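You operate a simulated robot arm through the tools that you are given. There is no shell and no other tool. Be economical: measure what you need, move in short steps, check, and stop when the job is done.

You run a simulated robot arm. Do the job below in one go: nothing can be reset, and whatever is moved stays where it is left.

Task
Put the 95 mm long block from the clear stretch of the work table on the shelf under the finishing bench and the 115 mm long block on the finishing bench. Press the green test button two times. Press the orange gauge button three times. Open the fittings drawer, put the green bin in the inside of the fittings drawer, then shut the drawer. Open the green cabinet door, fetch the crumpled bag from the clear stretch of the work table and set it in the inside of the green cabinet and shut the door again. Put the can on the clear stretch of the work table away on the low shelf of the tall cabinet. Turn the black dial to 75 %. Put the green bristle bundle from the top of the green cabinet on the felt mat and the white bristle bundle on the low shelf of the drying rack. Fetch the 85 mm bundle from the top shelf of the bristle rack and stand it on top of the pulley on the clear stretch of the work table. Open the white cup lid. Any order will do. Set down upright: can, bristle bundle, bundle.

Only the result counts: the job must be done as asked and must still hold three seconds after the hand-in. Knocking over, shifting, dropping, spilling or breaking anything else fails it. A push-on lid holds only when it is set on centred and level and pressed home; a screw cap is set on level and turned clockwise until tight.

Robot
A 7-joint arm with a two-finger parallel gripper on a trunk, on a base that drives. Base frame: it is fixed to the floor where the robot stands at the start and does not move with it; the origin is under the middle of the robot, x ahead of it, y to its left, z up. Units: cm, rad, N and s.
With the tool pointing down near the work surface it reaches from about 10 to 88 cm from the robot's upright axis, wherever it stands. Its first joint turns from -2.897 to 2.897 rad. Places, roughly: black dial [350, -90, 80]; bristle bundle [375, -75, 100]; bundle [375, -125, 150]; can [50, 0, 75]; crumpled bag (6x6x6 cm) [80, -10, 80]; felt mat (16x18 cm) [318, 288, 88]; finishing bench (18x16 cm) [256, 284, 88]; fittings drawer [-300, -10, 70]; green bin [-300, 100, 25]; green cabinet door [350, -80, 50]; green test button [210, 60, 80]; inside of the fittings drawer [-310, -10, 70]; inside of the green cabinet (34x20 cm) [366, -76, 40]; long block [75, 0, 75]; low shelf of the drying rack (60x18 cm) [180, 306, 72]; low shelf of the tall cabinet (40x20 cm) [114, 300, 44]; orange gauge button [-290, 30, 90]; pulley [75, 0, 75]; shelf under the finishing bench (111x20 cm) [286, 296, 22]; white cup lid [-150, -550, 130]. Payload 3.43 kg.
Tool frame: the origin (TCP) lies between the finger pads and is the grasp point; the fingertips stand 3 cm ahead of it; z points along the fingers, y is the line along which they close. The gripper opens to 9.4 cm. The fingers are 2.8 cm wide and 1 cm thick; the gripper's body (5 by 9.6 cm) begins 5.5 cm behind the TCP.
Orientation is told as [roll, pitch, yaw] about the base's x, y, z axes, in that order, counted from this pose: with the fingers straight down and closing along the base's y, the tool's x points along the base's -x, its y along +y and its z along -z.

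Tools
- The arm moves only by the tool send_rows. Its argument "plan" is text: rows parted by semicolons, each of 7 numbers parted by spaces: the shift along the tool's x, y, z in units of 250 mm (1.0 is 250 mm), then the turn, a rotation vector about the tool's x, y, z in units of 60 degrees (1.0 is 60 degrees), then the gripper command, from -1 (fully open) to 1 (shut), values between in proportion. In form: dx dy dz rx ry rz hand; .... A call has 1 to 8 rows; each row is the pose to reach, as a shift and turn from the pose commanded when the call began, along the tool's axes at that moment. A call with a number of a shift or a turn outside -1 to 1 is refused whole. Each row takes 0.2 s and may step no farther than 5 cm and 0.15 rad from the row before; otherwise, or with a gripper value out of range, the whole call is refused. A pose out of reach is approached as far as the arm can. The call stops where the force on the tool passes 40 N (or 10 N more than at its start, if that is more) or the arm is blocked; 0.2 s more then pass. The fingers move at their own pace (about 4.5 cm/s each) and stop on an object; they squeeze with about 31 N. The grip force told is the motor's: it shows also when the fingers shut on nothing. Time passes only in rows, and 0.2 s behind the last, so rows that repeat a pose let the fingers close. It gives the time, the measured TCP pose, the force on the tool (base axes), the opening and the grip force at its end, in the units of the frame above (readings bear some noise), with the torque about the TCP (base axes, N m) and any sound that the robot's microphone picked up.
- Cameras (640 x 400 px; columns grow to the right, rows downward): "scene" is now at [49.4, 16.11, 96.23]; the picture's right is [-0.64, -0.77, 0.00], its down [-0.45, 0.37, -0.81] and it looks along [0.63, -0.52, -0.58] (base axes); focal length 214 px, centre (320, 200). "wrist" rides on the gripper at [7.6, 1.4, -10.3] in the tool frame; the picture's right is [-0.18, 0.98, 0.00], its down [-0.75, -0.14, -0.64] and it looks along [-0.63, -0.12, 0.77] (tool axes); focal length 243 px, centre (320, 200).
- camera(camera): a new picture of that camera. The clock stands still meanwhile.
- move_column(by): slides the trunk up (or, below 0, down) by that many cm; the arm and the scene camera ride with it, the base frame stays. It gives what a move gives, with no picture.
- drive_base(legs): drives the robot by 1 to 6 legs, each [ahead, left, turn to the left] in cm, cm and rad, along the robot's own axes; the way and the turn of a leg run together, so that a leg with both is an arc; at most 150 cm and 3.142 rad a leg. The arm and the cameras ride along, it lands a little off, and it stops where it bumps. It gives what a move gives.
- aim_head(pan, tilt): turns the head with the scene camera to pan (to the left, within 1.798 rad either way) and tilt (down, from -0.506 to 1.204), counted from straight ahead of the robot. It gives what a move gives.
- probe_pixels(camera, pixels): there is no depth. For up to 12 entries [column, row, z] of the newest picture of that camera ("zoom" is the newest enlarged one), the place [x, y] in the base frame at which the ray of that pixel passes the height z, good to about 0.2 cm, but the place of the scene camera against the robot may be out by one fixed shift of up to 1.2 cm in any direction. The clock stands still meanwhile.
- enlarge(camera, box): a new picture of the part [left, top, right, bottom] of that camera's present view, enlarged. The clock stands still meanwhile.
- job_done(): hands the job in; it is judged then, once.

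Go step by step. Measure first, check grasps and placings, and put right what went wrong. The budget is 378 turns and 350 pictures, counting those below and the enlarged ones. Unless the task says otherwise, let go and move clear before handing in.

The tools are called by a JSON object that holds its "op" and its "data". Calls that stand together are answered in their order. send_rows: Moves the arm, as the interface text tells. Its arguments: {"type":"object","properties":{"plan":{"type":"string"}},"required":["plan"]} The other tools are called the same way: move_column (by) slides the trunk up or down; drive_base (legs) drives the base; aim_head (pan, tilt) turns the head that bears the scene camera; camera (camera) takes a picture; probe_pixels (camera, pixels) gives the place at which the rays of pixels pass given heights; enlarge (camera, box) takes an enlarged picture of a part of a camera's view; job_done () hands the job in.

At the start:

```text
clock: 0.0
eef_pos: [64.52, -30.69, 106.41]
tool_rot: [0.275, 0.0, 0.005]
contact_force: [-0.7, 0.4, 0.0]
wrist_torque: [0.02, -0.01, -0.04]
grip_width: 9.42
gripper_force: 0.0
trunk travel left (down, up): [-5.0, 44.0]
robot x, y, heading: [0.16, -0.25, -0.001]
head pan, tilt: [-0.688, 0.618]
```

scene: 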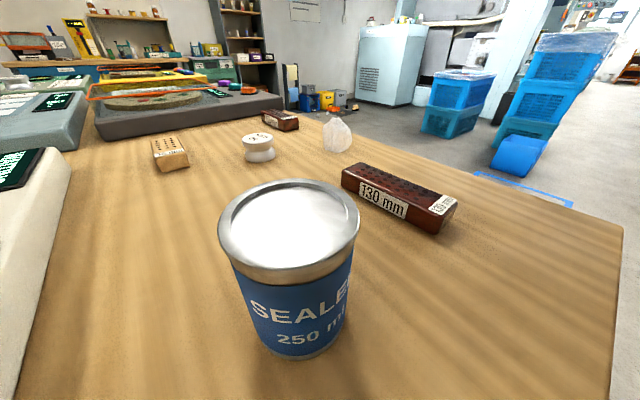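
wrist: 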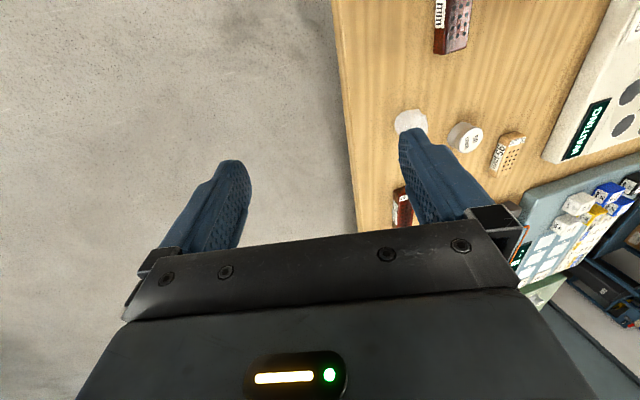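

The scene shows the work table with can (290,260), a 130 mm block (400,195), pulley (258,147), crumpled bag (337,135), and two other blocks (170,152) and (280,120). I'll enlarge these to read the labels.

{"op": "enlarge", "data": {"camera": "scene", "box": [130, 90, 370, 240]}}

{"op": "enlarge", "data": {"camera": "wrist", "box": [340, 0, 640, 240]}}

{"op": "probe_pixels", "data": {"camera": "scene", "pixels": [[290, 355, 75], [170, 170, 75], [258, 162, 75], [337, 152, 75], [440, 232, 75], [280, 131, 75], [340, 190, 75], [620, 225, 75], [70, 200, 75], [260, 115, 75]]}}

```text
2.67 times, centred on (250, 165) of scene
```

zoom: 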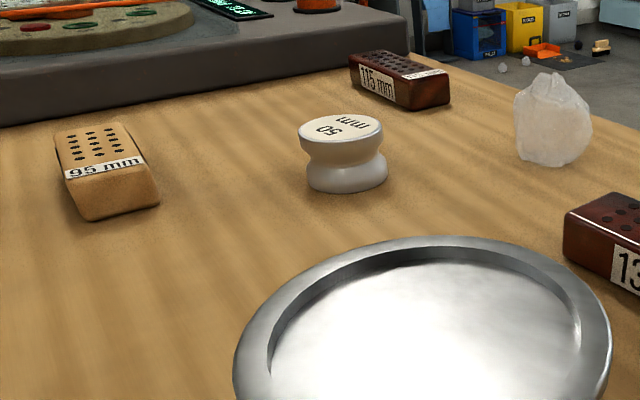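

```text
1.67 times, centred on (490, 120) of wrist
```

zoom: 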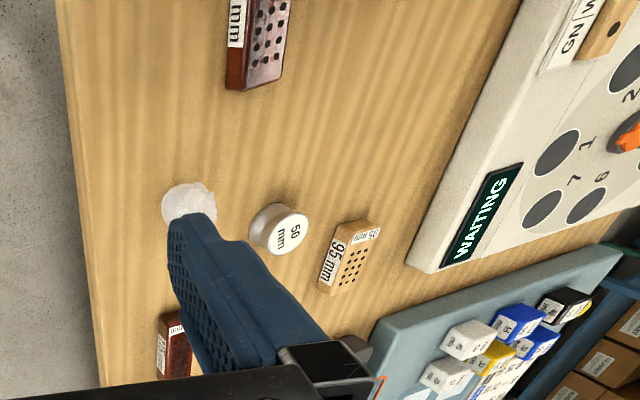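

```text
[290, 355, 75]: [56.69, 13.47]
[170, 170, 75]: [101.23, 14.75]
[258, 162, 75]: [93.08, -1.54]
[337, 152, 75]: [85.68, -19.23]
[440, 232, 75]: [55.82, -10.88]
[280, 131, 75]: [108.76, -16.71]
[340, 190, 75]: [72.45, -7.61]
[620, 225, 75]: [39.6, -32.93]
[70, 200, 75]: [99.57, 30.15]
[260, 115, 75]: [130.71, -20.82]
```

The labels read 95 mm (pale block), 115 mm (dark, far), 130 mm (near, a decoy), and 50 mm pulley. Now I look around with the head to learn the layout.

{"op": "aim_head", "data": {"pan": 0.3, "tilt": 0.35}}

{"op": "camera", "data": {"camera": "scene"}}

{"op": "aim_head", "data": {"pan": 1.5, "tilt": 0.35}}

{"op": "camera", "data": {"camera": "scene"}}

{"op": "aim_head", "data": {"pan": -1.5, "tilt": 0.35}}

{"op": "camera", "data": {"camera": "scene"}}

{"op": "aim_head", "data": {"pan": -0.5, "tilt": 0.2}}

{"op": "camera", "data": {"camera": "scene"}}

```text
clock: 1.3
eef_pos: [64.64, -30.87, 106.3]
tool_rot: [0.276, 0.003, 0.005]
contact_force: [-0.1, 0.3, -0.4]
wrist_torque: [0.0, -0.02, -0.02]
grip_width: 9.42
gripper_force: 0.0
trunk travel left (down, up): [-5.0, 44.0]
robot x, y, heading: [0.15, -0.01, 0.0]
head pan, tilt: [0.3, 0.351]
```

```text
345 pictures are left
```

scene: 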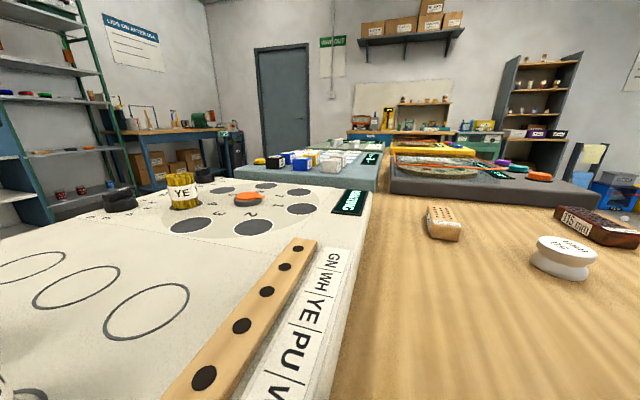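

```text
clock: 2.7
eef_pos: [64.66, -30.86, 106.21]
tool_rot: [0.277, -0.002, 0.005]
contact_force: [-0.1, -0.7, -0.8]
wrist_torque: [-0.04, 0.01, 0.01]
grip_width: 9.39
gripper_force: 0.0
trunk travel left (down, up): [-5.0, 44.0]
robot x, y, heading: [-0.02, -0.01, -0.002]
head pan, tilt: [1.499, 0.351]
```

```text
344 pictures are left
```

scene: 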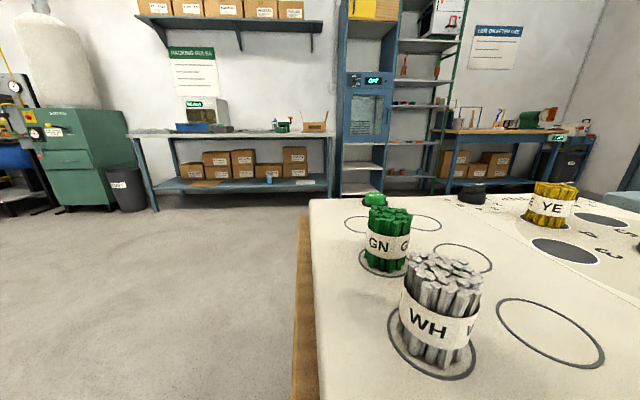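

```text
clock: 5.3
eef_pos: [64.68, -30.7, 106.22]
tool_rot: [0.277, 0.002, 0.005]
contact_force: [0.0, -0.4, -0.6]
wrist_torque: [0.0, 0.05, -0.01]
grip_width: 9.39
gripper_force: 0.1
trunk travel left (down, up): [-5.0, 44.0]
robot x, y, heading: [0.23, -0.18, -0.002]
head pan, tilt: [-1.499, 0.351]
```

```text
343 pictures are left
```

scene: 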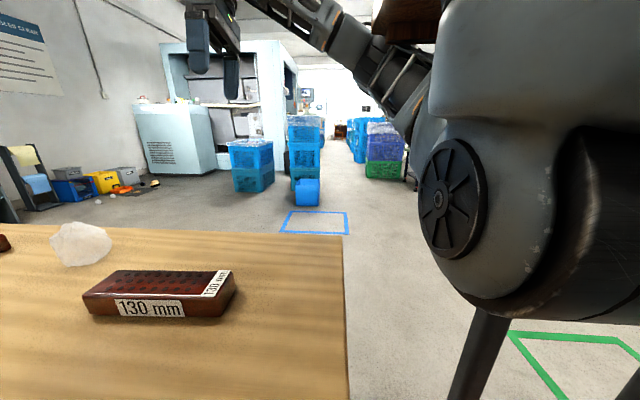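

```text
clock: 6.5
eef_pos: [64.57, -30.68, 106.31]
tool_rot: [0.278, 0.001, 0.006]
contact_force: [0.4, 0.4, -0.2]
wrist_torque: [0.0, -0.04, -0.02]
grip_width: 9.39
gripper_force: 0.0
trunk travel left (down, up): [-5.0, 44.0]
robot x, y, heading: [-0.13, -0.36, -0.005]
head pan, tilt: [-0.499, 0.201]
```

```text
342 pictures are left
```

scene: 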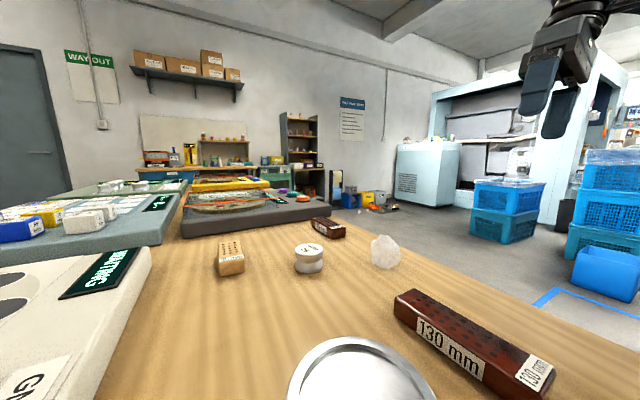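

The layout is clearer: table with stations ahead, the y≈300 wall to the left with drying rack/benches, cabinets ahead at x≈350. I'll measure table edges and look at the left wall.

{"op": "aim_head", "data": {"pan": 1.2, "tilt": 0.6}}

{"op": "camera", "data": {"camera": "scene"}}

{"op": "probe_pixels", "data": {"camera": "scene", "pixels": [[320, 200, 75], [200, 200, 0], [200, 300, 0], [300, 100, 0], [100, 100, 0], [450, 200, 75], [320, 390, 75], [320, 300, 75]]}}

{"op": "aim_head", "data": {"pan": -1.2, "tilt": 0.9}}

{"op": "camera", "data": {"camera": "scene"}}

{"op": "probe_pixels", "data": {"camera": "scene", "pixels": [[320, 200, 75], [320, 100, 75], [320, 300, 75], [500, 200, 75], [500, 300, 75], [400, 50, 75]]}}

{"op": "aim_head", "data": {"pan": 0.8, "tilt": 0.1}}

{"op": "camera", "data": {"camera": "scene"}}

```text
clock: 8.3
eef_pos: [64.53, -30.72, 106.28]
tool_rot: [0.277, 0.002, 0.006]
contact_force: [-0.5, 0.2, 0.6]
wrist_torque: [0.01, -0.03, 0.02]
grip_width: 9.37
gripper_force: 0.1
trunk travel left (down, up): [-5.0, 44.0]
robot x, y, heading: [-0.23, -0.08, -0.001]
head pan, tilt: [1.201, 0.6]
```

```text
341 pictures are left
```

scene: 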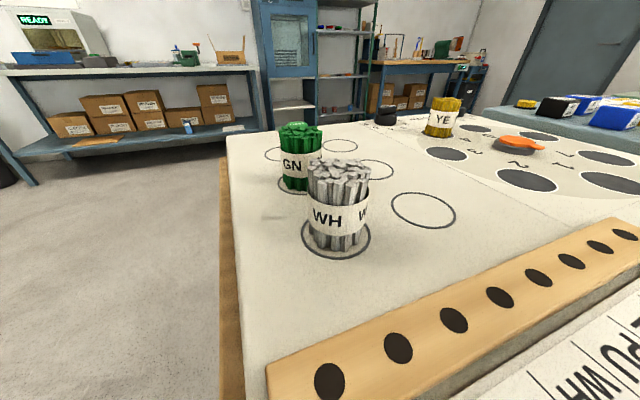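

```text
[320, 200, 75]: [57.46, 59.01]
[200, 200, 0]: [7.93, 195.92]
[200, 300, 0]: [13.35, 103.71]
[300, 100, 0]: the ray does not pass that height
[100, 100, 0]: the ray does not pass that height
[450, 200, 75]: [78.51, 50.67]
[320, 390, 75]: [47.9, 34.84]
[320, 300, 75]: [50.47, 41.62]
```

```text
clock: 10.5
eef_pos: [64.56, -30.64, 106.38]
tool_rot: [0.275, 0.002, 0.005]
contact_force: [0.3, 0.8, -0.3]
wrist_torque: [0.02, 0.01, -0.04]
grip_width: 9.36
gripper_force: 0.0
trunk travel left (down, up): [-5.0, 44.0]
robot x, y, heading: [-0.0, 0.34, -0.0]
head pan, tilt: [-1.201, 0.901]
```

```text
340 pictures are left
```

scene: 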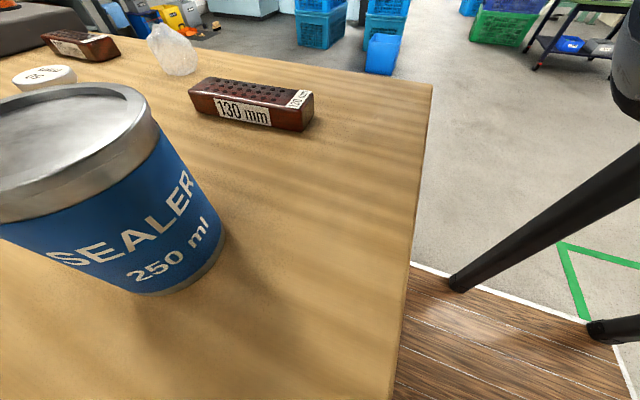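

```text
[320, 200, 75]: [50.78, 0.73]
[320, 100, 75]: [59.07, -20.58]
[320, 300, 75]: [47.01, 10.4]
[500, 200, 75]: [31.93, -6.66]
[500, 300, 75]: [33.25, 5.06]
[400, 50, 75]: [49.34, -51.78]
```

```text
clock: 12.4
eef_pos: [64.53, -30.75, 106.31]
tool_rot: [0.279, 0.0, 0.005]
contact_force: [-0.2, -0.4, 0.7]
wrist_torque: [-0.02, 0.02, 0.01]
grip_width: 9.39
gripper_force: 0.1
trunk travel left (down, up): [-5.0, 44.0]
robot x, y, heading: [-0.15, -0.27, -0.0]
head pan, tilt: [0.799, 0.099]
```

```text
339 pictures are left
```

scene: 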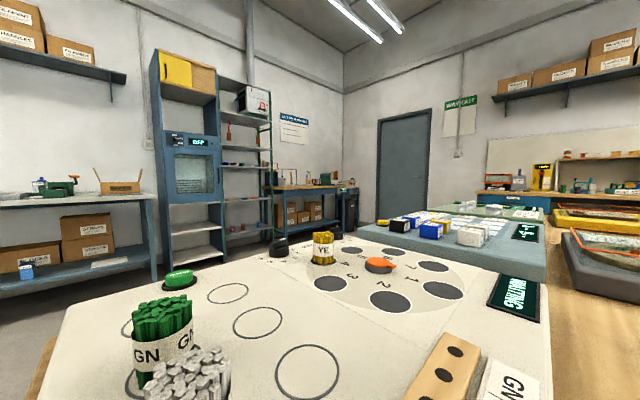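

The can is near the camera. I'll look steeply at it and at the table items to measure them.

{"op": "aim_head", "data": {"pan": -0.55, "tilt": 0.9}}

{"op": "camera", "data": {"camera": "scene"}}

{"op": "camera", "data": {"camera": "wrist"}}

{"op": "probe_pixels", "data": {"camera": "wrist", "pixels": [[410, 135, 75], [465, 148, 75], [400, 225, 75], [490, 175, 75], [333, 0, 75], [360, 225, 75], [440, 52, 75], [467, 50, 75]]}}

```text
clock: 13.9
eef_pos: [64.53, -30.84, 106.24]
tool_rot: [0.278, 0.0, 0.005]
contact_force: [0.3, 0.7, -0.4]
wrist_torque: [0.01, 0.0, 0.04]
grip_width: 9.4
gripper_force: 0.0
trunk travel left (down, up): [-5.0, 44.0]
robot x, y, heading: [0.1, -0.23, -0.0]
head pan, tilt: [-0.55, 0.901]
```

```text
338 pictures are left
```

scene: 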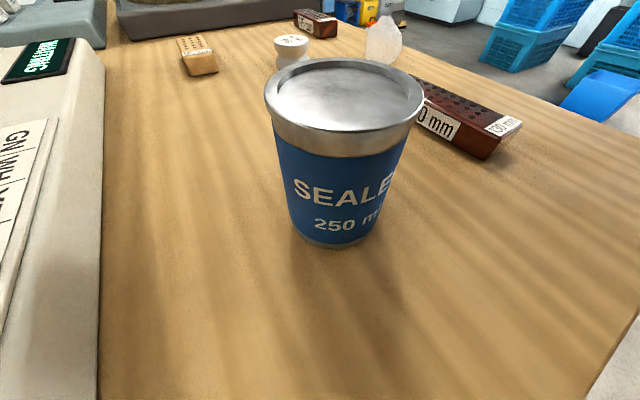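

```text
337 pictures are left
```

wrist: 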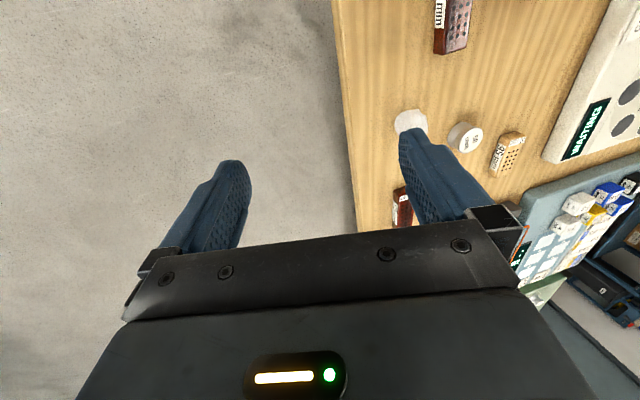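

```text
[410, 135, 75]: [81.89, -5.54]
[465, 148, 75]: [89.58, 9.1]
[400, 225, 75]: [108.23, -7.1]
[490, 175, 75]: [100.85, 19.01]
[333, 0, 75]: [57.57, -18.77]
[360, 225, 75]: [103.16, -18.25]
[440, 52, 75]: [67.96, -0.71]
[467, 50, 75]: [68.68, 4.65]
```

Intersecting the wrist and scene rays suggests the table is at about z=80, not 75. I probe the can rim (265..424, 60..155) and its base (338,247) at such heights, and the other items.

{"op": "probe_pixels", "data": {"camera": "scene", "pixels": [[335, 247, 79.5], [345, 62, 88], [345, 142, 88], [265, 100, 88], [424, 100, 88], [345, 62, 90], [345, 142, 90], [105, 300, 79.5], [600, 380, 79.5], [198, 75, 79.5], [292, 70, 79.5], [382, 62, 79.5]]}}

```text
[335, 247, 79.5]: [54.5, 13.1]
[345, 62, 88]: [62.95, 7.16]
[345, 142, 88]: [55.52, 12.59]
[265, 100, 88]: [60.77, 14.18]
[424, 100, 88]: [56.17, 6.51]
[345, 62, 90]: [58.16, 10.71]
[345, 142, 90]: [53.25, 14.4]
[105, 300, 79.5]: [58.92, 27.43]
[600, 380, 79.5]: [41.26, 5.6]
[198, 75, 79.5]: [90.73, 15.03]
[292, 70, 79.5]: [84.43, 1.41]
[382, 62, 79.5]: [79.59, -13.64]
```

Can centre ≈(57.5,11), top ≈ z 88.7, diameter ≈8. Before picking it I inspect the destinations from here with enlargements.

{"op": "aim_head", "data": {"pan": 1.1, "tilt": 0.15}}

{"op": "enlarge", "data": {"camera": "scene", "box": [230, 80, 470, 230]}}

{"op": "camera", "data": {"camera": "scene"}}

```text
clock: 15.6
eef_pos: [64.52, -30.84, 106.32]
tool_rot: [0.278, 0.002, 0.006]
contact_force: [-0.8, 0.1, 0.2]
wrist_torque: [0.02, 0.0, -0.01]
grip_width: 9.41
gripper_force: 0.1
trunk travel left (down, up): [-5.0, 44.0]
robot x, y, heading: [0.12, 0.09, -0.002]
head pan, tilt: [1.1, 0.15]
```

```text
2.67 times, centred on (350, 155) of scene
```

zoom: 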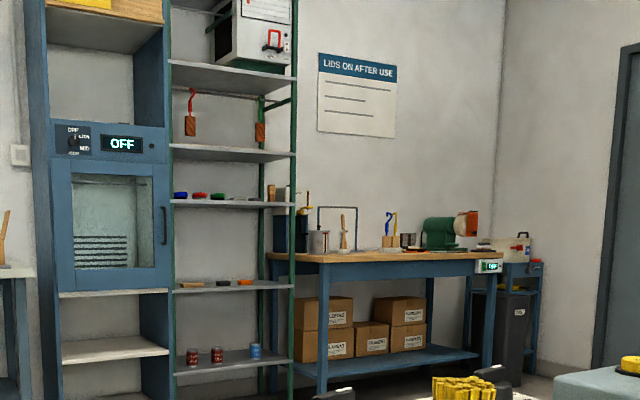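

```text
335 pictures are left
```

scene: 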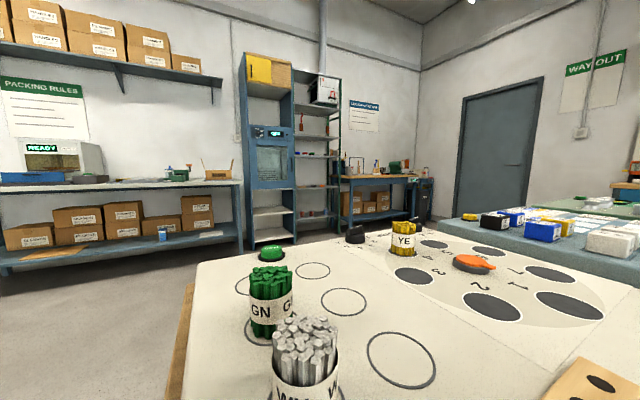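

The cabinet's low shelf has ~25 cm clearance under the oven, so I'll carry the can with the tool tilted 45° forward. First I level the roll and move behind the can, above the table.

{"op": "send_rows", "data": {"plan": "0 0 0 0.1313 0 0 -1; 0 0 0 0.2626 0 0 -1"}}

{"op": "send_rows", "data": {"plan": "0.1 0.18 0 0 -0.12 0 -1; 0.2 0.36 0 0 -0.25 0 -1; 0.3 0.55 0 0 -0.37 0 -1; 0.4 0.75 0 0 -0.5 0 -1; 0.5 0.92 0 0 -0.62 0 -1; 0.5 1 0 0 -0.75 0 -1"}}

{"op": "camera", "data": {"camera": "wrist"}}

```text
clock: 16.2
eef_pos: [64.87, -31.28, 104.28]
tool_rot: [0.062, 0.003, 0.01]
contact_force: [-0.1, -0.2, 0.7]
wrist_torque: [0.01, 0.03, 0.03]
grip_width: 9.38
gripper_force: 0.1
trunk travel left (down, up): [-5.0, 44.0]
robot x, y, heading: [0.4, 0.1, 0.004]
head pan, tilt: [1.1, 0.15]
```

```text
refused: row 1 steps farther than a row can; nothing moved
```

```text
334 pictures are left
```

wrist: 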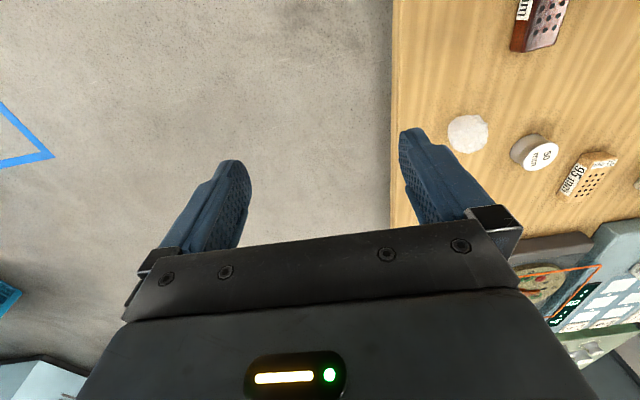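

The step was slightly too long; I resend with smaller steps in two calls.

{"op": "send_rows", "data": {"plan": "0.08 0.17 0 0 -0.12 0 -1; 0.16 0.34 0 0 -0.25 0 -1; 0.24 0.51 0 0 -0.37 0 -1; 0.32 0.68 0 0 -0.5 0 -1; 0.4 0.85 0 0 -0.62 0 -1; 0.46 1 0 0 -0.75 0 -1; 0.46 1 0 0 -0.75 0 -1"}}

{"op": "send_rows", "data": {"plan": "0 0.17 0 0 0 0 -1; 0 0.34 0 0 0 0 -1; 0 0.51 0 0 0 0 -1; 0 0.68 0 0 0 0 -1; 0 0.68 0 0 0 0 -1"}}

{"op": "camera", "data": {"camera": "wrist"}}

```text
clock: 17.5
eef_pos: [57.85, -10.48, 107.74]
tool_rot: [0.252, -0.545, -0.198]
contact_force: [0.1, 0.3, -0.3]
wrist_torque: [-0.02, -0.01, 0.01]
grip_width: 9.4
gripper_force: 0.1
out of reach, approached as far as the arm can: row 6
trunk travel left (down, up): [-5.0, 44.0]
robot x, y, heading: [-0.11, 0.1, 0.003]
head pan, tilt: [1.1, 0.15]
stopped in row 6: the arm was blocked; the commanded pose is now the measured one
```

```text
clock: 18.7
eef_pos: [58.96, 6.18, 111.23]
tool_rot: [0.252, -0.547, -0.202]
contact_force: [0.5, -0.3, 0.0]
wrist_torque: [0.0, -0.03, -0.01]
grip_width: 9.4
gripper_force: 0.0
trunk travel left (down, up): [-5.0, 44.0]
robot x, y, heading: [0.19, -0.01, 0.0]
head pan, tilt: [1.1, 0.15]
```

```text
333 pictures are left
```

wrist: 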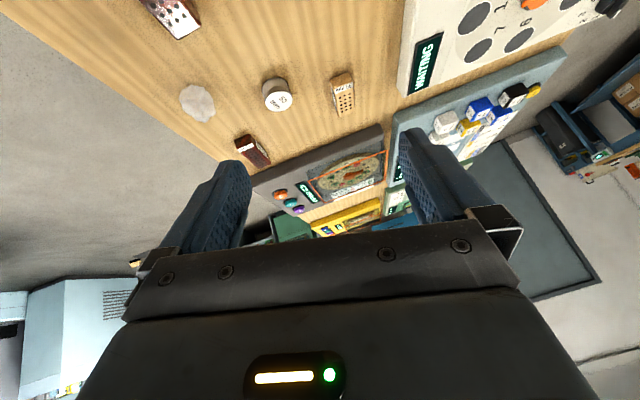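

The arm got blocked short of the tilt (rpy 0.25,-0.55,-0.2). I'm now at (59,6,111); I try to straighten the orientation to a pure 45° forward tilt here.

{"op": "send_rows", "data": {"plan": "0 0 0 0.04 -0.07 -0.06 -1; 0 0 0 0.08 -0.14 -0.12 -1; 0 0 0 0.121 -0.206 -0.181 -1; 0 0 0 0.121 -0.206 -0.181 -1"}}

{"op": "aim_head", "data": {"pan": -0.6, "tilt": 0.4}}

{"op": "camera", "data": {"camera": "scene"}}

```text
clock: 19.7
eef_pos: [59.0, 5.9, 111.22]
tool_rot: [0.01, -0.78, -0.002]
contact_force: [0.7, -0.4, -0.1]
wrist_torque: [0.0, 0.01, 0.0]
grip_width: 9.38
gripper_force: 0.1
trunk travel left (down, up): [-5.0, 44.0]
robot x, y, heading: [0.09, -0.05, -0.002]
head pan, tilt: [1.1, 0.15]
```

```text
clock: 21.4
eef_pos: [59.16, 6.02, 111.27]
tool_rot: [0.014, -0.779, -0.001]
contact_force: [-1.0, -0.5, -0.8]
wrist_torque: [-0.03, -0.02, -0.02]
grip_width: 9.37
gripper_force: 0.0
trunk travel left (down, up): [-5.0, 44.0]
robot x, y, heading: [0.35, -0.2, 0.004]
head pan, tilt: [-0.6, 0.4]
```

```text
332 pictures are left
```

scene: 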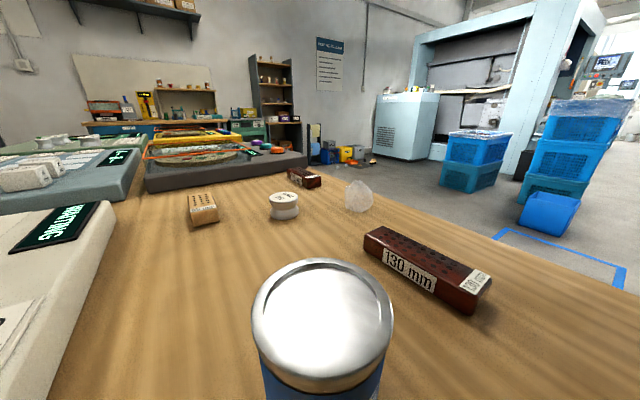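

Orientation is now right. The head camera at (49,16,96) sits right beside the can, so I back the base off to get room.

{"op": "drive_base", "data": {"legs": [[-16, 14, 0]]}}

{"op": "aim_head", "data": {"pan": -0.5, "tilt": 0.6}}

{"op": "camera", "data": {"camera": "scene"}}

{"op": "camera", "data": {"camera": "wrist"}}

```text
clock: 22.9
eef_pos: [45.96, 17.29, 111.34]
tool_rot: [0.012, -0.777, 0.0]
contact_force: [-0.5, 0.7, -1.3]
wrist_torque: [0.02, -0.01, 0.0]
grip_width: 9.39
gripper_force: 0.0
trunk travel left (down, up): [-5.0, 44.0]
robot x, y, heading: [-13.44, 11.24, 0.002]
head pan, tilt: [-0.6, 0.4]
stopped in leg 1: the robot was blocked; the commanded pose is now the measured one
```

```text
clock: 23.7
eef_pos: [45.95, 17.29, 111.29]
tool_rot: [0.013, -0.778, 0.0]
contact_force: [0.3, -0.2, 0.4]
wrist_torque: [0.01, -0.01, -0.04]
grip_width: 9.39
gripper_force: 0.1
trunk travel left (down, up): [-5.0, 44.0]
robot x, y, heading: [-12.92, 11.26, -0.003]
head pan, tilt: [-0.499, 0.6]
```

```text
331 pictures are left
```

scene: 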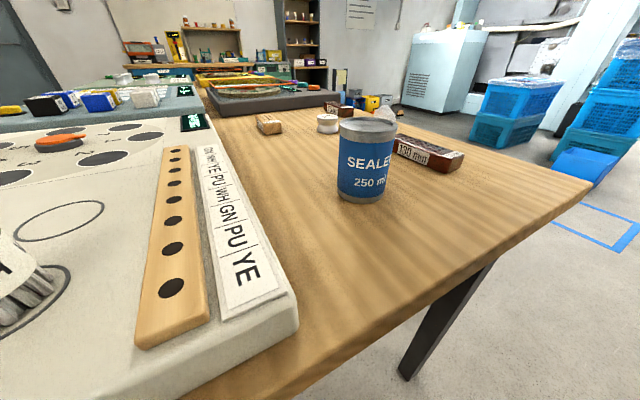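

```text
330 pictures are left
```

wrist: 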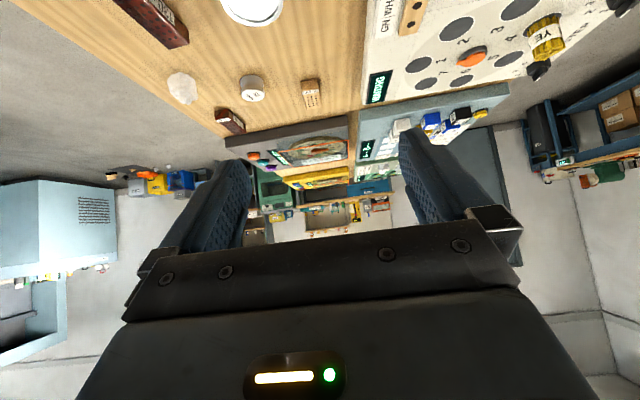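

The base was blocked after ~13 cm; I measure the can from here and check what's around the base.

{"op": "probe_pixels", "data": {"camera": "scene", "pixels": [[361, 202, 79.5], [339, 126, 88.5], [396, 126, 88.5], [368, 118, 88.5], [366, 138, 88.5], [590, 185, 79.5]]}}

{"op": "probe_pixels", "data": {"camera": "wrist", "pixels": [[252, 3, 88.5], [252, 22, 88.5], [252, 82, 84], [310, 82, 81]]}}

{"op": "aim_head", "data": {"pan": 1.75, "tilt": 1.1}}

{"op": "camera", "data": {"camera": "scene"}}

{"op": "aim_head", "data": {"pan": -1.75, "tilt": 0.8}}

{"op": "camera", "data": {"camera": "scene"}}

```text
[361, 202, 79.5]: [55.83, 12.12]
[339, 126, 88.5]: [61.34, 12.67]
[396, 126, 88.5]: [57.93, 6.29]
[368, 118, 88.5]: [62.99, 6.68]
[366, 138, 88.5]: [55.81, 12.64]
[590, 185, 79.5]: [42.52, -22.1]
```

```text
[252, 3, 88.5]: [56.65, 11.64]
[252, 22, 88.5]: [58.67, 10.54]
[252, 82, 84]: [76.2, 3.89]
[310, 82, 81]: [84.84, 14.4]
```

```text
clock: 25.8
eef_pos: [45.92, 17.38, 111.26]
tool_rot: [0.012, -0.778, 0.0]
contact_force: [0.2, 1.1, 0.8]
wrist_torque: [-0.03, -0.01, -0.01]
grip_width: 9.39
gripper_force: 0.0
trunk travel left (down, up): [-5.0, 44.0]
robot x, y, heading: [-13.27, 11.04, -0.002]
head pan, tilt: [1.751, 1.1]
```

```text
329 pictures are left
```

scene: 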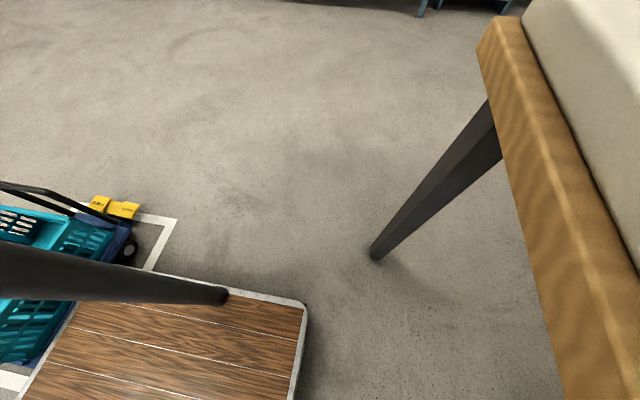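

```text
clock: 28.7
eef_pos: [45.95, 17.31, 111.25]
tool_rot: [0.012, -0.776, 0.0]
contact_force: [0.5, -0.8, 0.3]
wrist_torque: [-0.01, 0.02, 0.01]
grip_width: 9.4
gripper_force: 0.0
trunk travel left (down, up): [-5.0, 44.0]
robot x, y, heading: [-13.22, 11.27, -0.002]
head pan, tilt: [-1.751, 0.799]
```

```text
328 pictures are left
```

scene: 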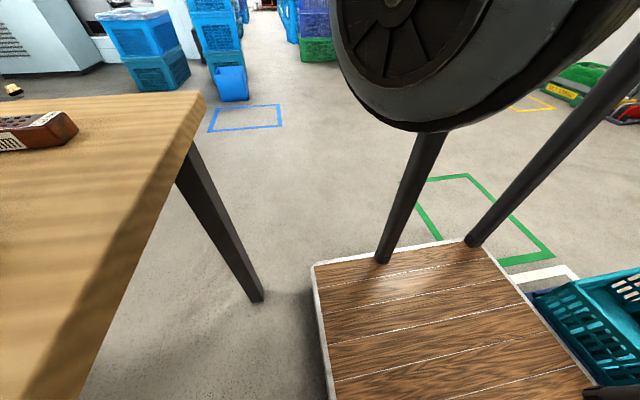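

A teal trolley stands behind the platform—that's what I bumped; no more backing. I measure the platform footprint and trolley.

{"op": "probe_pixels", "data": {"camera": "scene", "pixels": [[313, 265, 6], [465, 240, 6], [590, 388, 6], [535, 295, 0], [635, 280, 20], [262, 300, 0], [600, 265, 20]]}}

{"op": "aim_head", "data": {"pan": 1.75, "tilt": 0.7}}

{"op": "camera", "data": {"camera": "scene"}}

{"op": "probe_pixels", "data": {"camera": "scene", "pixels": [[320, 200, 0], [320, 300, 0], [100, 300, 0], [200, 200, 0]]}}

```text
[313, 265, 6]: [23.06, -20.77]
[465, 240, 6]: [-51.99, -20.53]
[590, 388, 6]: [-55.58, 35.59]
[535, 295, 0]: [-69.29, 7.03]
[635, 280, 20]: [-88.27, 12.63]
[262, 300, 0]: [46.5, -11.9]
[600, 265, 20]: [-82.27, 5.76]
```

```text
clock: 31.6
eef_pos: [46.06, 17.27, 111.17]
tool_rot: [0.013, -0.778, 0.0]
contact_force: [-1.0, 0.7, -0.1]
wrist_torque: [0.02, 0.0, 0.04]
grip_width: 9.4
gripper_force: 0.0
trunk travel left (down, up): [-5.0, 44.0]
robot x, y, heading: [-13.23, 11.53, 0.006]
head pan, tilt: [1.751, 0.7]
```

```text
327 pictures are left
```

scene: 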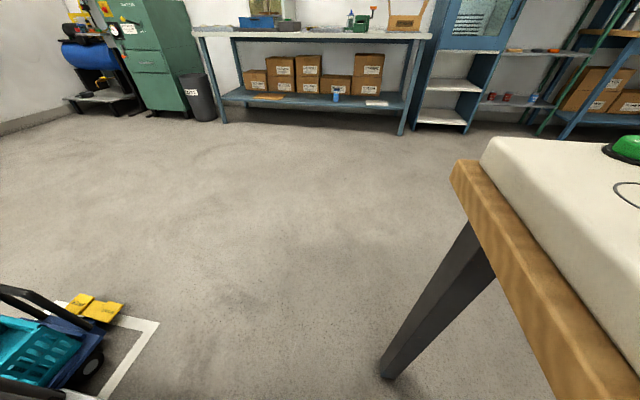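

```text
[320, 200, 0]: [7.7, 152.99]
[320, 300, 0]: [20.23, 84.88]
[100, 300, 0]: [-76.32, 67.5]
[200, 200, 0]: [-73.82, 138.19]
```

I know the footprint now (±37 × ±32 cm). I pull the hand back 12 cm so the wrist camera sees the whole can for a fix.

{"op": "send_rows", "data": {"plan": "0.086 -0.065 -0.084 0 0 0 -1; 0.171 -0.13 -0.168 0 0 0 -1; 0.257 -0.195 -0.253 0 0 0 -1; 0.342 -0.26 -0.337 0 0 0 -1; 0.342 -0.26 -0.337 0 0 0 -1"}}

{"op": "camera", "data": {"camera": "wrist"}}

```text
clock: 32.3
eef_pos: [40.18, 14.89, 111.34]
tool_rot: [0.033, -0.783, 0.024]
contact_force: [29.6, 2.3, -2.9]
wrist_torque: [0.0, -0.37, -0.42]
grip_width: 9.4
gripper_force: 0.0
trunk travel left (down, up): [-5.0, 44.0]
robot x, y, heading: [-13.45, 11.22, -0.005]
head pan, tilt: [1.751, 0.7]
stopped in row 3: the force on the tool passed its limit at 182 N (the readings are from after the stop); the commanded pose is now the measured one
```

```text
326 pictures are left
```

wrist: 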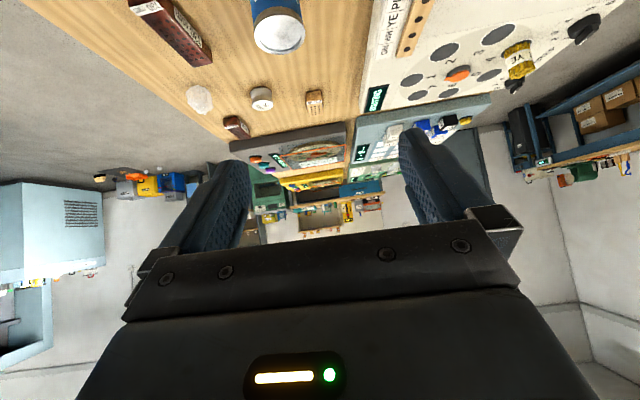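

The hand hit the head mast; I move forward off it at once. The can rim shows at (253–306, 8–54) in the wrist view, so I probe it.

{"op": "probe_pixels", "data": {"camera": "wrist", "pixels": [[253, 31, 88.5], [306, 31, 88.5], [280, 54, 88.5], [280, 10, 88.5], [262, 105, 84], [313, 108, 79.5]]}}

{"op": "send_rows", "data": {"plan": "-0.086 0 0.084 0 0 0 -1; -0.171 0 0.168 0 0 0 -1; -0.171 -0.1 0.168 0 0 0 -1; -0.171 -0.15 0.168 0 0 0 -1"}}

{"op": "aim_head", "data": {"pan": -0.45, "tilt": 0.5}}

{"op": "camera", "data": {"camera": "scene"}}

```text
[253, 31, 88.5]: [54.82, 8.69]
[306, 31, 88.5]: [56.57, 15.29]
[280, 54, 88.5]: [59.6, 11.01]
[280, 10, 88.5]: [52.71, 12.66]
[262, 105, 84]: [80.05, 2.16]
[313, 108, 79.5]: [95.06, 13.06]
```

```text
clock: 33.3
eef_pos: [46.5, 11.55, 111.36]
tool_rot: [0.03, -0.783, 0.03]
contact_force: [0.4, 0.6, -0.3]
wrist_torque: [0.01, -0.02, -0.01]
grip_width: 9.38
gripper_force: 0.1
trunk travel left (down, up): [-5.0, 44.0]
robot x, y, heading: [-13.24, 11.42, 0.0]
head pan, tilt: [1.751, 0.7]
```

```text
clock: 35.4
eef_pos: [46.43, 11.66, 111.31]
tool_rot: [0.031, -0.783, 0.027]
contact_force: [-0.1, 0.3, 0.0]
wrist_torque: [0.02, 0.01, -0.01]
grip_width: 9.4
gripper_force: 0.2
trunk travel left (down, up): [-5.0, 44.0]
robot x, y, heading: [-13.36, 10.85, 0.002]
head pan, tilt: [-0.45, 0.499]
```

```text
325 pictures are left
```

scene: 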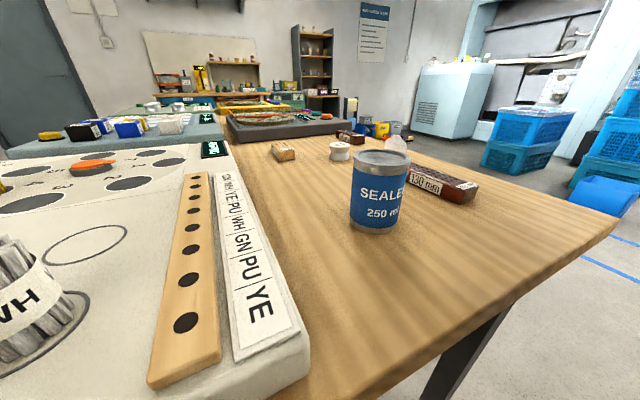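

Two-camera intersection puts the can rim near (54.4,12.3), z≈90, and hints the table is higher than 79.5. I probe the pulley and block in both views for triangulating.

{"op": "camera", "data": {"camera": "wrist"}}

{"op": "enlarge", "data": {"camera": "scene", "box": [260, 120, 420, 240]}}

```text
324 pictures are left
```

wrist: 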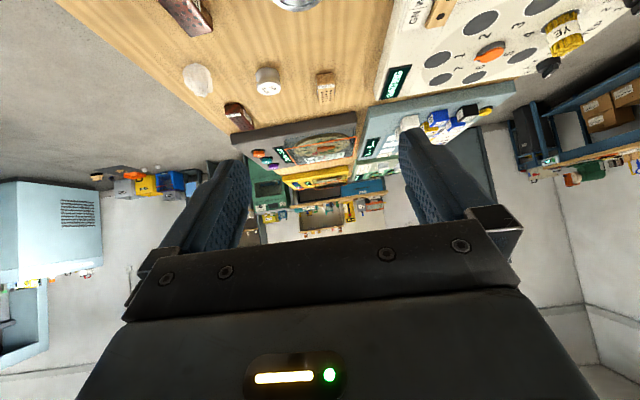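

```text
3.33 times, centred on (340, 180) of scene
```

zoom: 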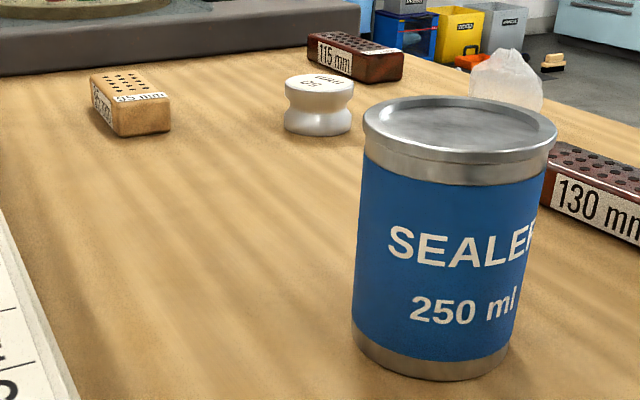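

{"op": "enlarge", "data": {"camera": "wrist", "box": [160, 0, 400, 150]}}

{"op": "probe_pixels", "data": {"camera": "scene", "pixels": [[340, 145.2, 85], [340, 145.2, 88], [336, 160, 80], [336, 160, 83], [277.5, 161, 80], [277.5, 161, 83], [370, 233, 80], [370, 233, 83]]}}

```text
2.67 times, centred on (280, 75) of wrist
```

zoom: 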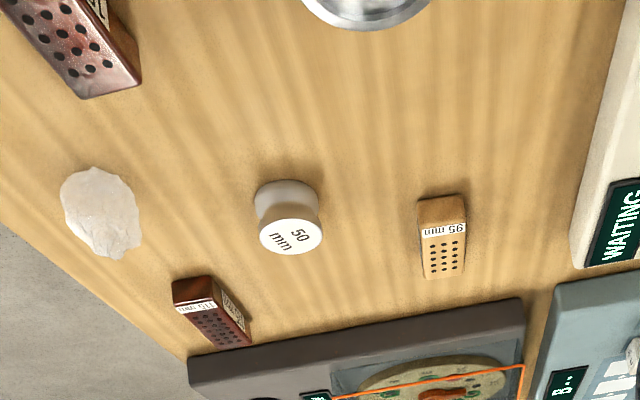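

```text
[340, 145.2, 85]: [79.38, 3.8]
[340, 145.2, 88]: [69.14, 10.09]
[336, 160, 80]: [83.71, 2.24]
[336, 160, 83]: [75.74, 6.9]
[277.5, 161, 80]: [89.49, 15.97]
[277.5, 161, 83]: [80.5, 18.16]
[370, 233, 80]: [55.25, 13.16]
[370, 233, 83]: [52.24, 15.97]
```

{"op": "probe_pixels", "data": {"camera": "zoom", "pixels": [[291, 237, 85], [291, 237, 88], [286, 180, 80], [286, 180, 83], [463, 195, 80], [463, 195, 83], [418, 198, 83], [463, 272, 85], [425, 278, 85], [364, 20, 88], [364, 20, 91]]}}

```text
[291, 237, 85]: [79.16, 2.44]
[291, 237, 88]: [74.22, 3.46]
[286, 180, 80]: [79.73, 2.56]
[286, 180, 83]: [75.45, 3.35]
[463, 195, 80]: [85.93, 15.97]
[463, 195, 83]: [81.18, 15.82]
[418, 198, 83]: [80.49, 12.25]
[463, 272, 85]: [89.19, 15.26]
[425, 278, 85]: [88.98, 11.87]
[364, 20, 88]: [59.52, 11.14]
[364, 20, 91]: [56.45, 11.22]
```

The pulley fits table z≈81.5–83. I straighten the small roll/yaw error and descend to just above the can, at (52,12,99), then look.

{"op": "send_rows", "data": {"plan": "0.063 0.005 0.17 0.016 0 0.006 -1; 0.126 0.01 0.34 0.032 0 0.012 -1; 0.189 0.016 0.506 0.047 0 0.018 -1; 0.189 0.016 0.506 0.047 0 0.018 -1"}}

{"op": "camera", "data": {"camera": "scene"}}

{"op": "camera", "data": {"camera": "wrist"}}

```text
clock: 36.4
eef_pos: [52.74, 12.61, 99.95]
tool_rot: [0.001, -0.781, 0.004]
contact_force: [-0.1, -0.2, -0.8]
wrist_torque: [-0.01, 0.01, -0.01]
grip_width: 9.41
gripper_force: 0.1
out of reach, approached as far as the arm can: row 3, 4
trunk travel left (down, up): [-5.0, 44.0]
robot x, y, heading: [-13.26, 11.23, 0.002]
head pan, tilt: [-0.45, 0.499]
```

```text
321 pictures are left
```

scene: 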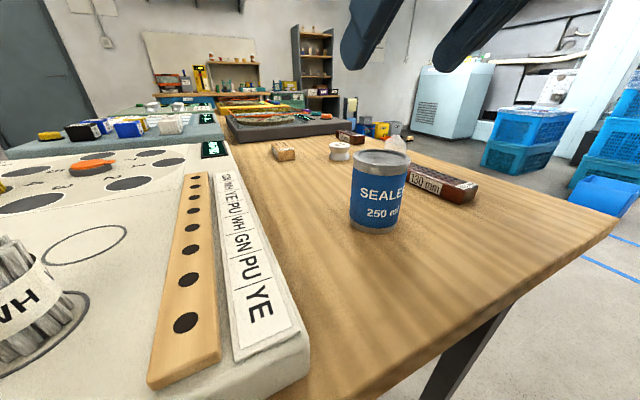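

```text
320 pictures are left
```

wrist: 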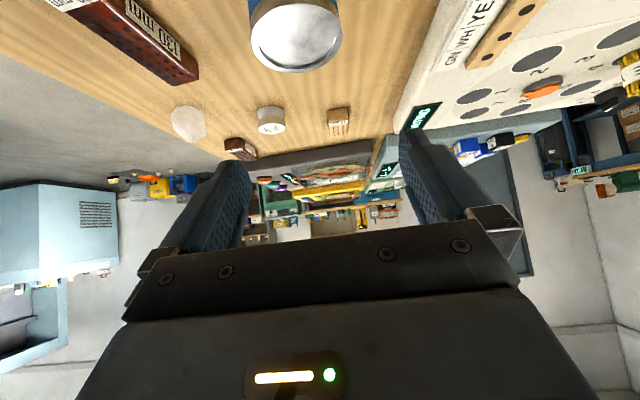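

The arm reports it's at its reach limit for this 45° tilt (too high/near). I lower the trunk 5 cm, which brings the hand down with it, and check the commanded pose.

{"op": "move_column", "data": {"by": -4.5}}

{"op": "send_rows", "data": {"plan": "0 0 0.05 0 0 0 -1; 0 0 0.1 0 0 0 -1; 0 0 0.1 0 0 0 -1"}}

{"op": "camera", "data": {"camera": "scene"}}

{"op": "camera", "data": {"camera": "wrist"}}

```text
clock: 37.3
eef_pos: [52.7, 12.5, 95.43]
tool_rot: [-0.001, -0.781, 0.002]
contact_force: [0.0, -0.5, 0.3]
wrist_torque: [-0.01, 0.0, 0.01]
grip_width: 9.42
gripper_force: 0.0
trunk travel left (down, up): [-0.5, 48.5]
robot x, y, heading: [-12.98, 11.23, 0.004]
head pan, tilt: [-0.45, 0.499]
```

```text
clock: 38.1
eef_pos: [54.44, 12.5, 93.6]
tool_rot: [0.0, -0.78, 0.002]
contact_force: [-0.6, 0.7, -0.3]
wrist_torque: [0.0, 0.0, -0.02]
grip_width: 9.43
gripper_force: 0.0
trunk travel left (down, up): [-0.5, 48.5]
robot x, y, heading: [-13.19, 10.87, 0.001]
head pan, tilt: [-0.45, 0.499]
```

```text
319 pictures are left
```

scene: 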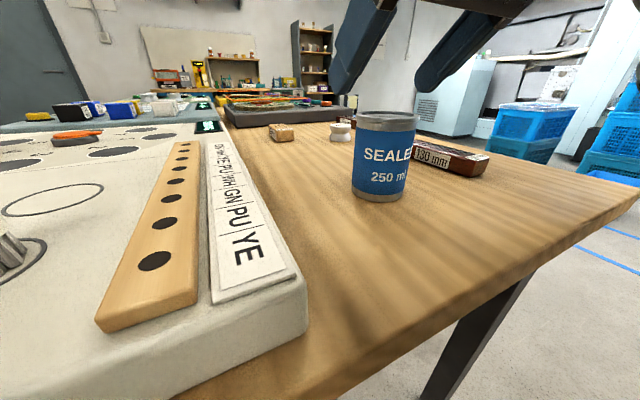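

```text
318 pictures are left
```

wrist: 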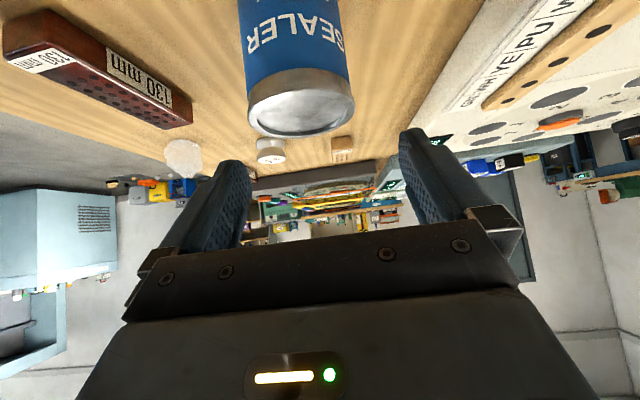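

The tool moves again. I triangulate the rim once more: wrist ellipse centre ≈(302,102), scene rim centre ≈(386,120).

{"op": "probe_pixels", "data": {"camera": "wrist", "pixels": [[302, 102, 88], [302, 102, 90], [248, 98, 89], [355, 98, 89], [302, 137, 89], [302, 68, 89]]}}

{"op": "probe_pixels", "data": {"camera": "scene", "pixels": [[386, 119, 88], [386, 119, 90], [380, 202, 80], [380, 202, 83], [355, 118, 89], [417, 118, 89]]}}

```text
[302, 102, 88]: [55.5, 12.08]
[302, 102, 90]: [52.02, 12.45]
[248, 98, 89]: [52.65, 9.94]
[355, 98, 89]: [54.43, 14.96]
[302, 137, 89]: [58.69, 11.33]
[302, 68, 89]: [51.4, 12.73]
```

```text
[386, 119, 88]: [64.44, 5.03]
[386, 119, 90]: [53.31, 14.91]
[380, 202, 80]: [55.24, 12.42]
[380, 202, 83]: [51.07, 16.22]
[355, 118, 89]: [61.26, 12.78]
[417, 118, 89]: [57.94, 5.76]
```

The estimates vary (x 52–58), but a straight descent at the current x is safe for that whole range. I descend to z≈88 and look.

{"op": "send_rows", "data": {"plan": "0.053 -0.005 0.053 0 0 0 -1; 0.106 -0.01 0.106 0 0 0 -1; 0.158 -0.016 0.159 0 0 0 -1; 0.158 -0.016 0.159 0 0 0 -1"}}

{"op": "camera", "data": {"camera": "scene"}}

{"op": "camera", "data": {"camera": "wrist"}}

```text
clock: 39.1
eef_pos: [57.23, 12.19, 89.56]
tool_rot: [-0.001, -0.78, 0.005]
contact_force: [-0.2, 0.9, 0.2]
wrist_torque: [-0.02, -0.01, 0.0]
grip_width: 9.38
gripper_force: 0.1
out of reach, approached as far as the arm can: row 1, 2, 3, 4
trunk travel left (down, up): [-0.5, 48.5]
robot x, y, heading: [-13.3, 11.66, 0.002]
head pan, tilt: [-0.45, 0.499]
```

```text
317 pictures are left
```

scene: 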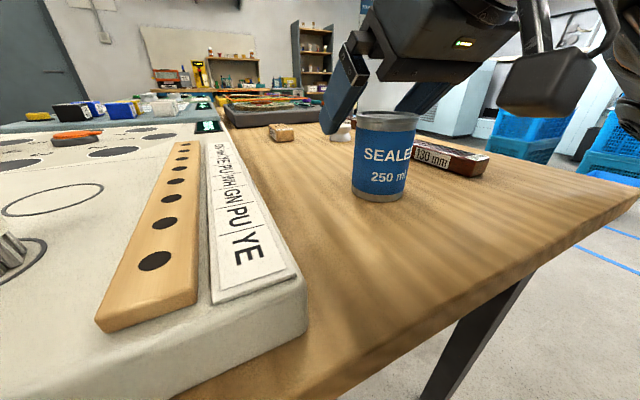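

```text
316 pictures are left
```

wrist: 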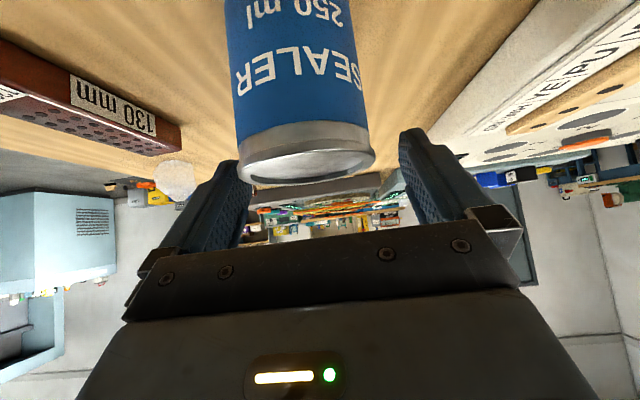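

The arm slid along a joint limit to (57,12,89.6). I raise and reduce the tilt to 30°, which still suffices for the shelf.

{"op": "send_rows", "data": {"plan": "-0.1 0 -0.1 0 0 0 -1; -0.14 0 -0.25 0 0.08 0 -1; -0.14 0 -0.312 0 0.16 0 -1; -0.14 0 -0.312 0 0.248 0 -1; -0.14 0 -0.312 0 0.248 0 -1"}}

{"op": "camera", "data": {"camera": "wrist"}}

{"op": "camera", "data": {"camera": "scene"}}

```text
clock: 40.3
eef_pos: [54.14, 12.11, 97.65]
tool_rot: [0.001, -0.521, 0.001]
contact_force: [0.9, 0.1, 0.4]
wrist_torque: [-0.03, 0.01, -0.01]
grip_width: 9.38
gripper_force: 0.1
trunk travel left (down, up): [-0.5, 48.5]
robot x, y, heading: [-12.97, 11.35, 0.006]
head pan, tilt: [-0.45, 0.499]
```

```text
315 pictures are left
```

wrist: 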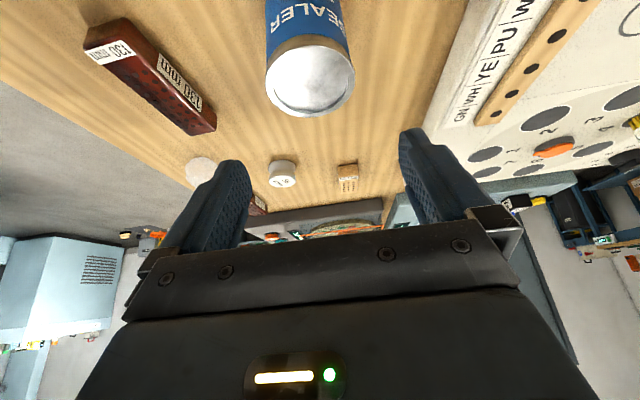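

```text
314 pictures are left
```

scene: 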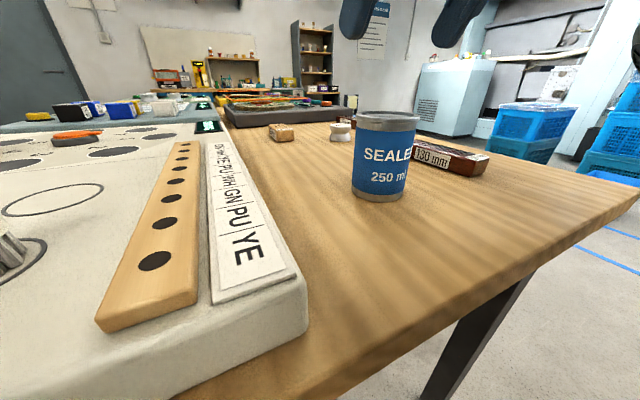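

{"op": "probe_pixels", "data": {"camera": "wrist", "pixels": [[311, 85, 87], [311, 85, 90], [266, 85, 87], [355, 85, 87], [266, 85, 90], [355, 85, 90], [311, 117, 87], [311, 52, 87], [311, 117, 90], [311, 52, 90]]}}

```text
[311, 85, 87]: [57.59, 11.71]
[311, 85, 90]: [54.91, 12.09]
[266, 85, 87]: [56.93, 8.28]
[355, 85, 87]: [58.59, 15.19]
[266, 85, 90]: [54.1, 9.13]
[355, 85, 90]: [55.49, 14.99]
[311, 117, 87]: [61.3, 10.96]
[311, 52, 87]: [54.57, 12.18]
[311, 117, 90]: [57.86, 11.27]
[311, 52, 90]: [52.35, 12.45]
```

Using rim z≈89.5 the can axis is at ≈(55.4,12). I descend straddling it to z≈86.5.

{"op": "send_rows", "data": {"plan": "0.059 -0.002 0.137 0 0 0 -1; 0.118 -0.004 0.274 0 0 0 -1; 0.176 -0.006 0.411 0 0 0 -1; 0.176 -0.006 0.411 0 0 0 -1"}}

{"op": "camera", "data": {"camera": "scene"}}

{"op": "camera", "data": {"camera": "wrist"}}

```text
clock: 41.3
eef_pos: [55.3, 12.24, 86.95]
tool_rot: [-0.003, -0.526, 0.006]
contact_force: [0.0, -0.9, -0.7]
wrist_torque: [0.01, 0.01, 0.02]
grip_width: 9.41
gripper_force: 0.0
trunk travel left (down, up): [-0.5, 48.5]
robot x, y, heading: [-13.21, 10.98, 0.001]
head pan, tilt: [-0.45, 0.499]
```

```text
313 pictures are left
```

scene: 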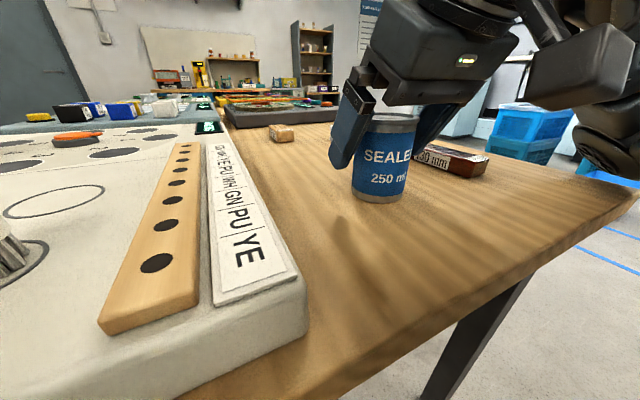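

```text
312 pictures are left
```

wrist: 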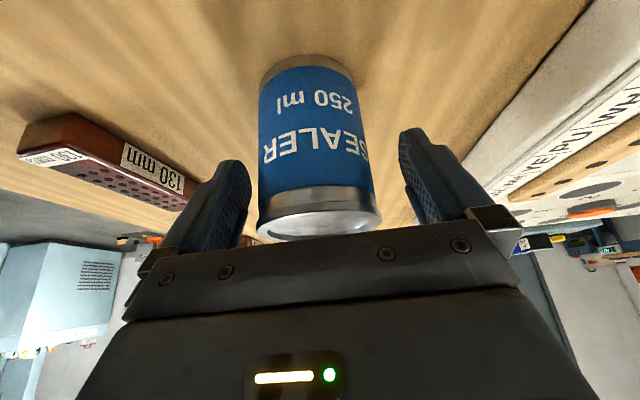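

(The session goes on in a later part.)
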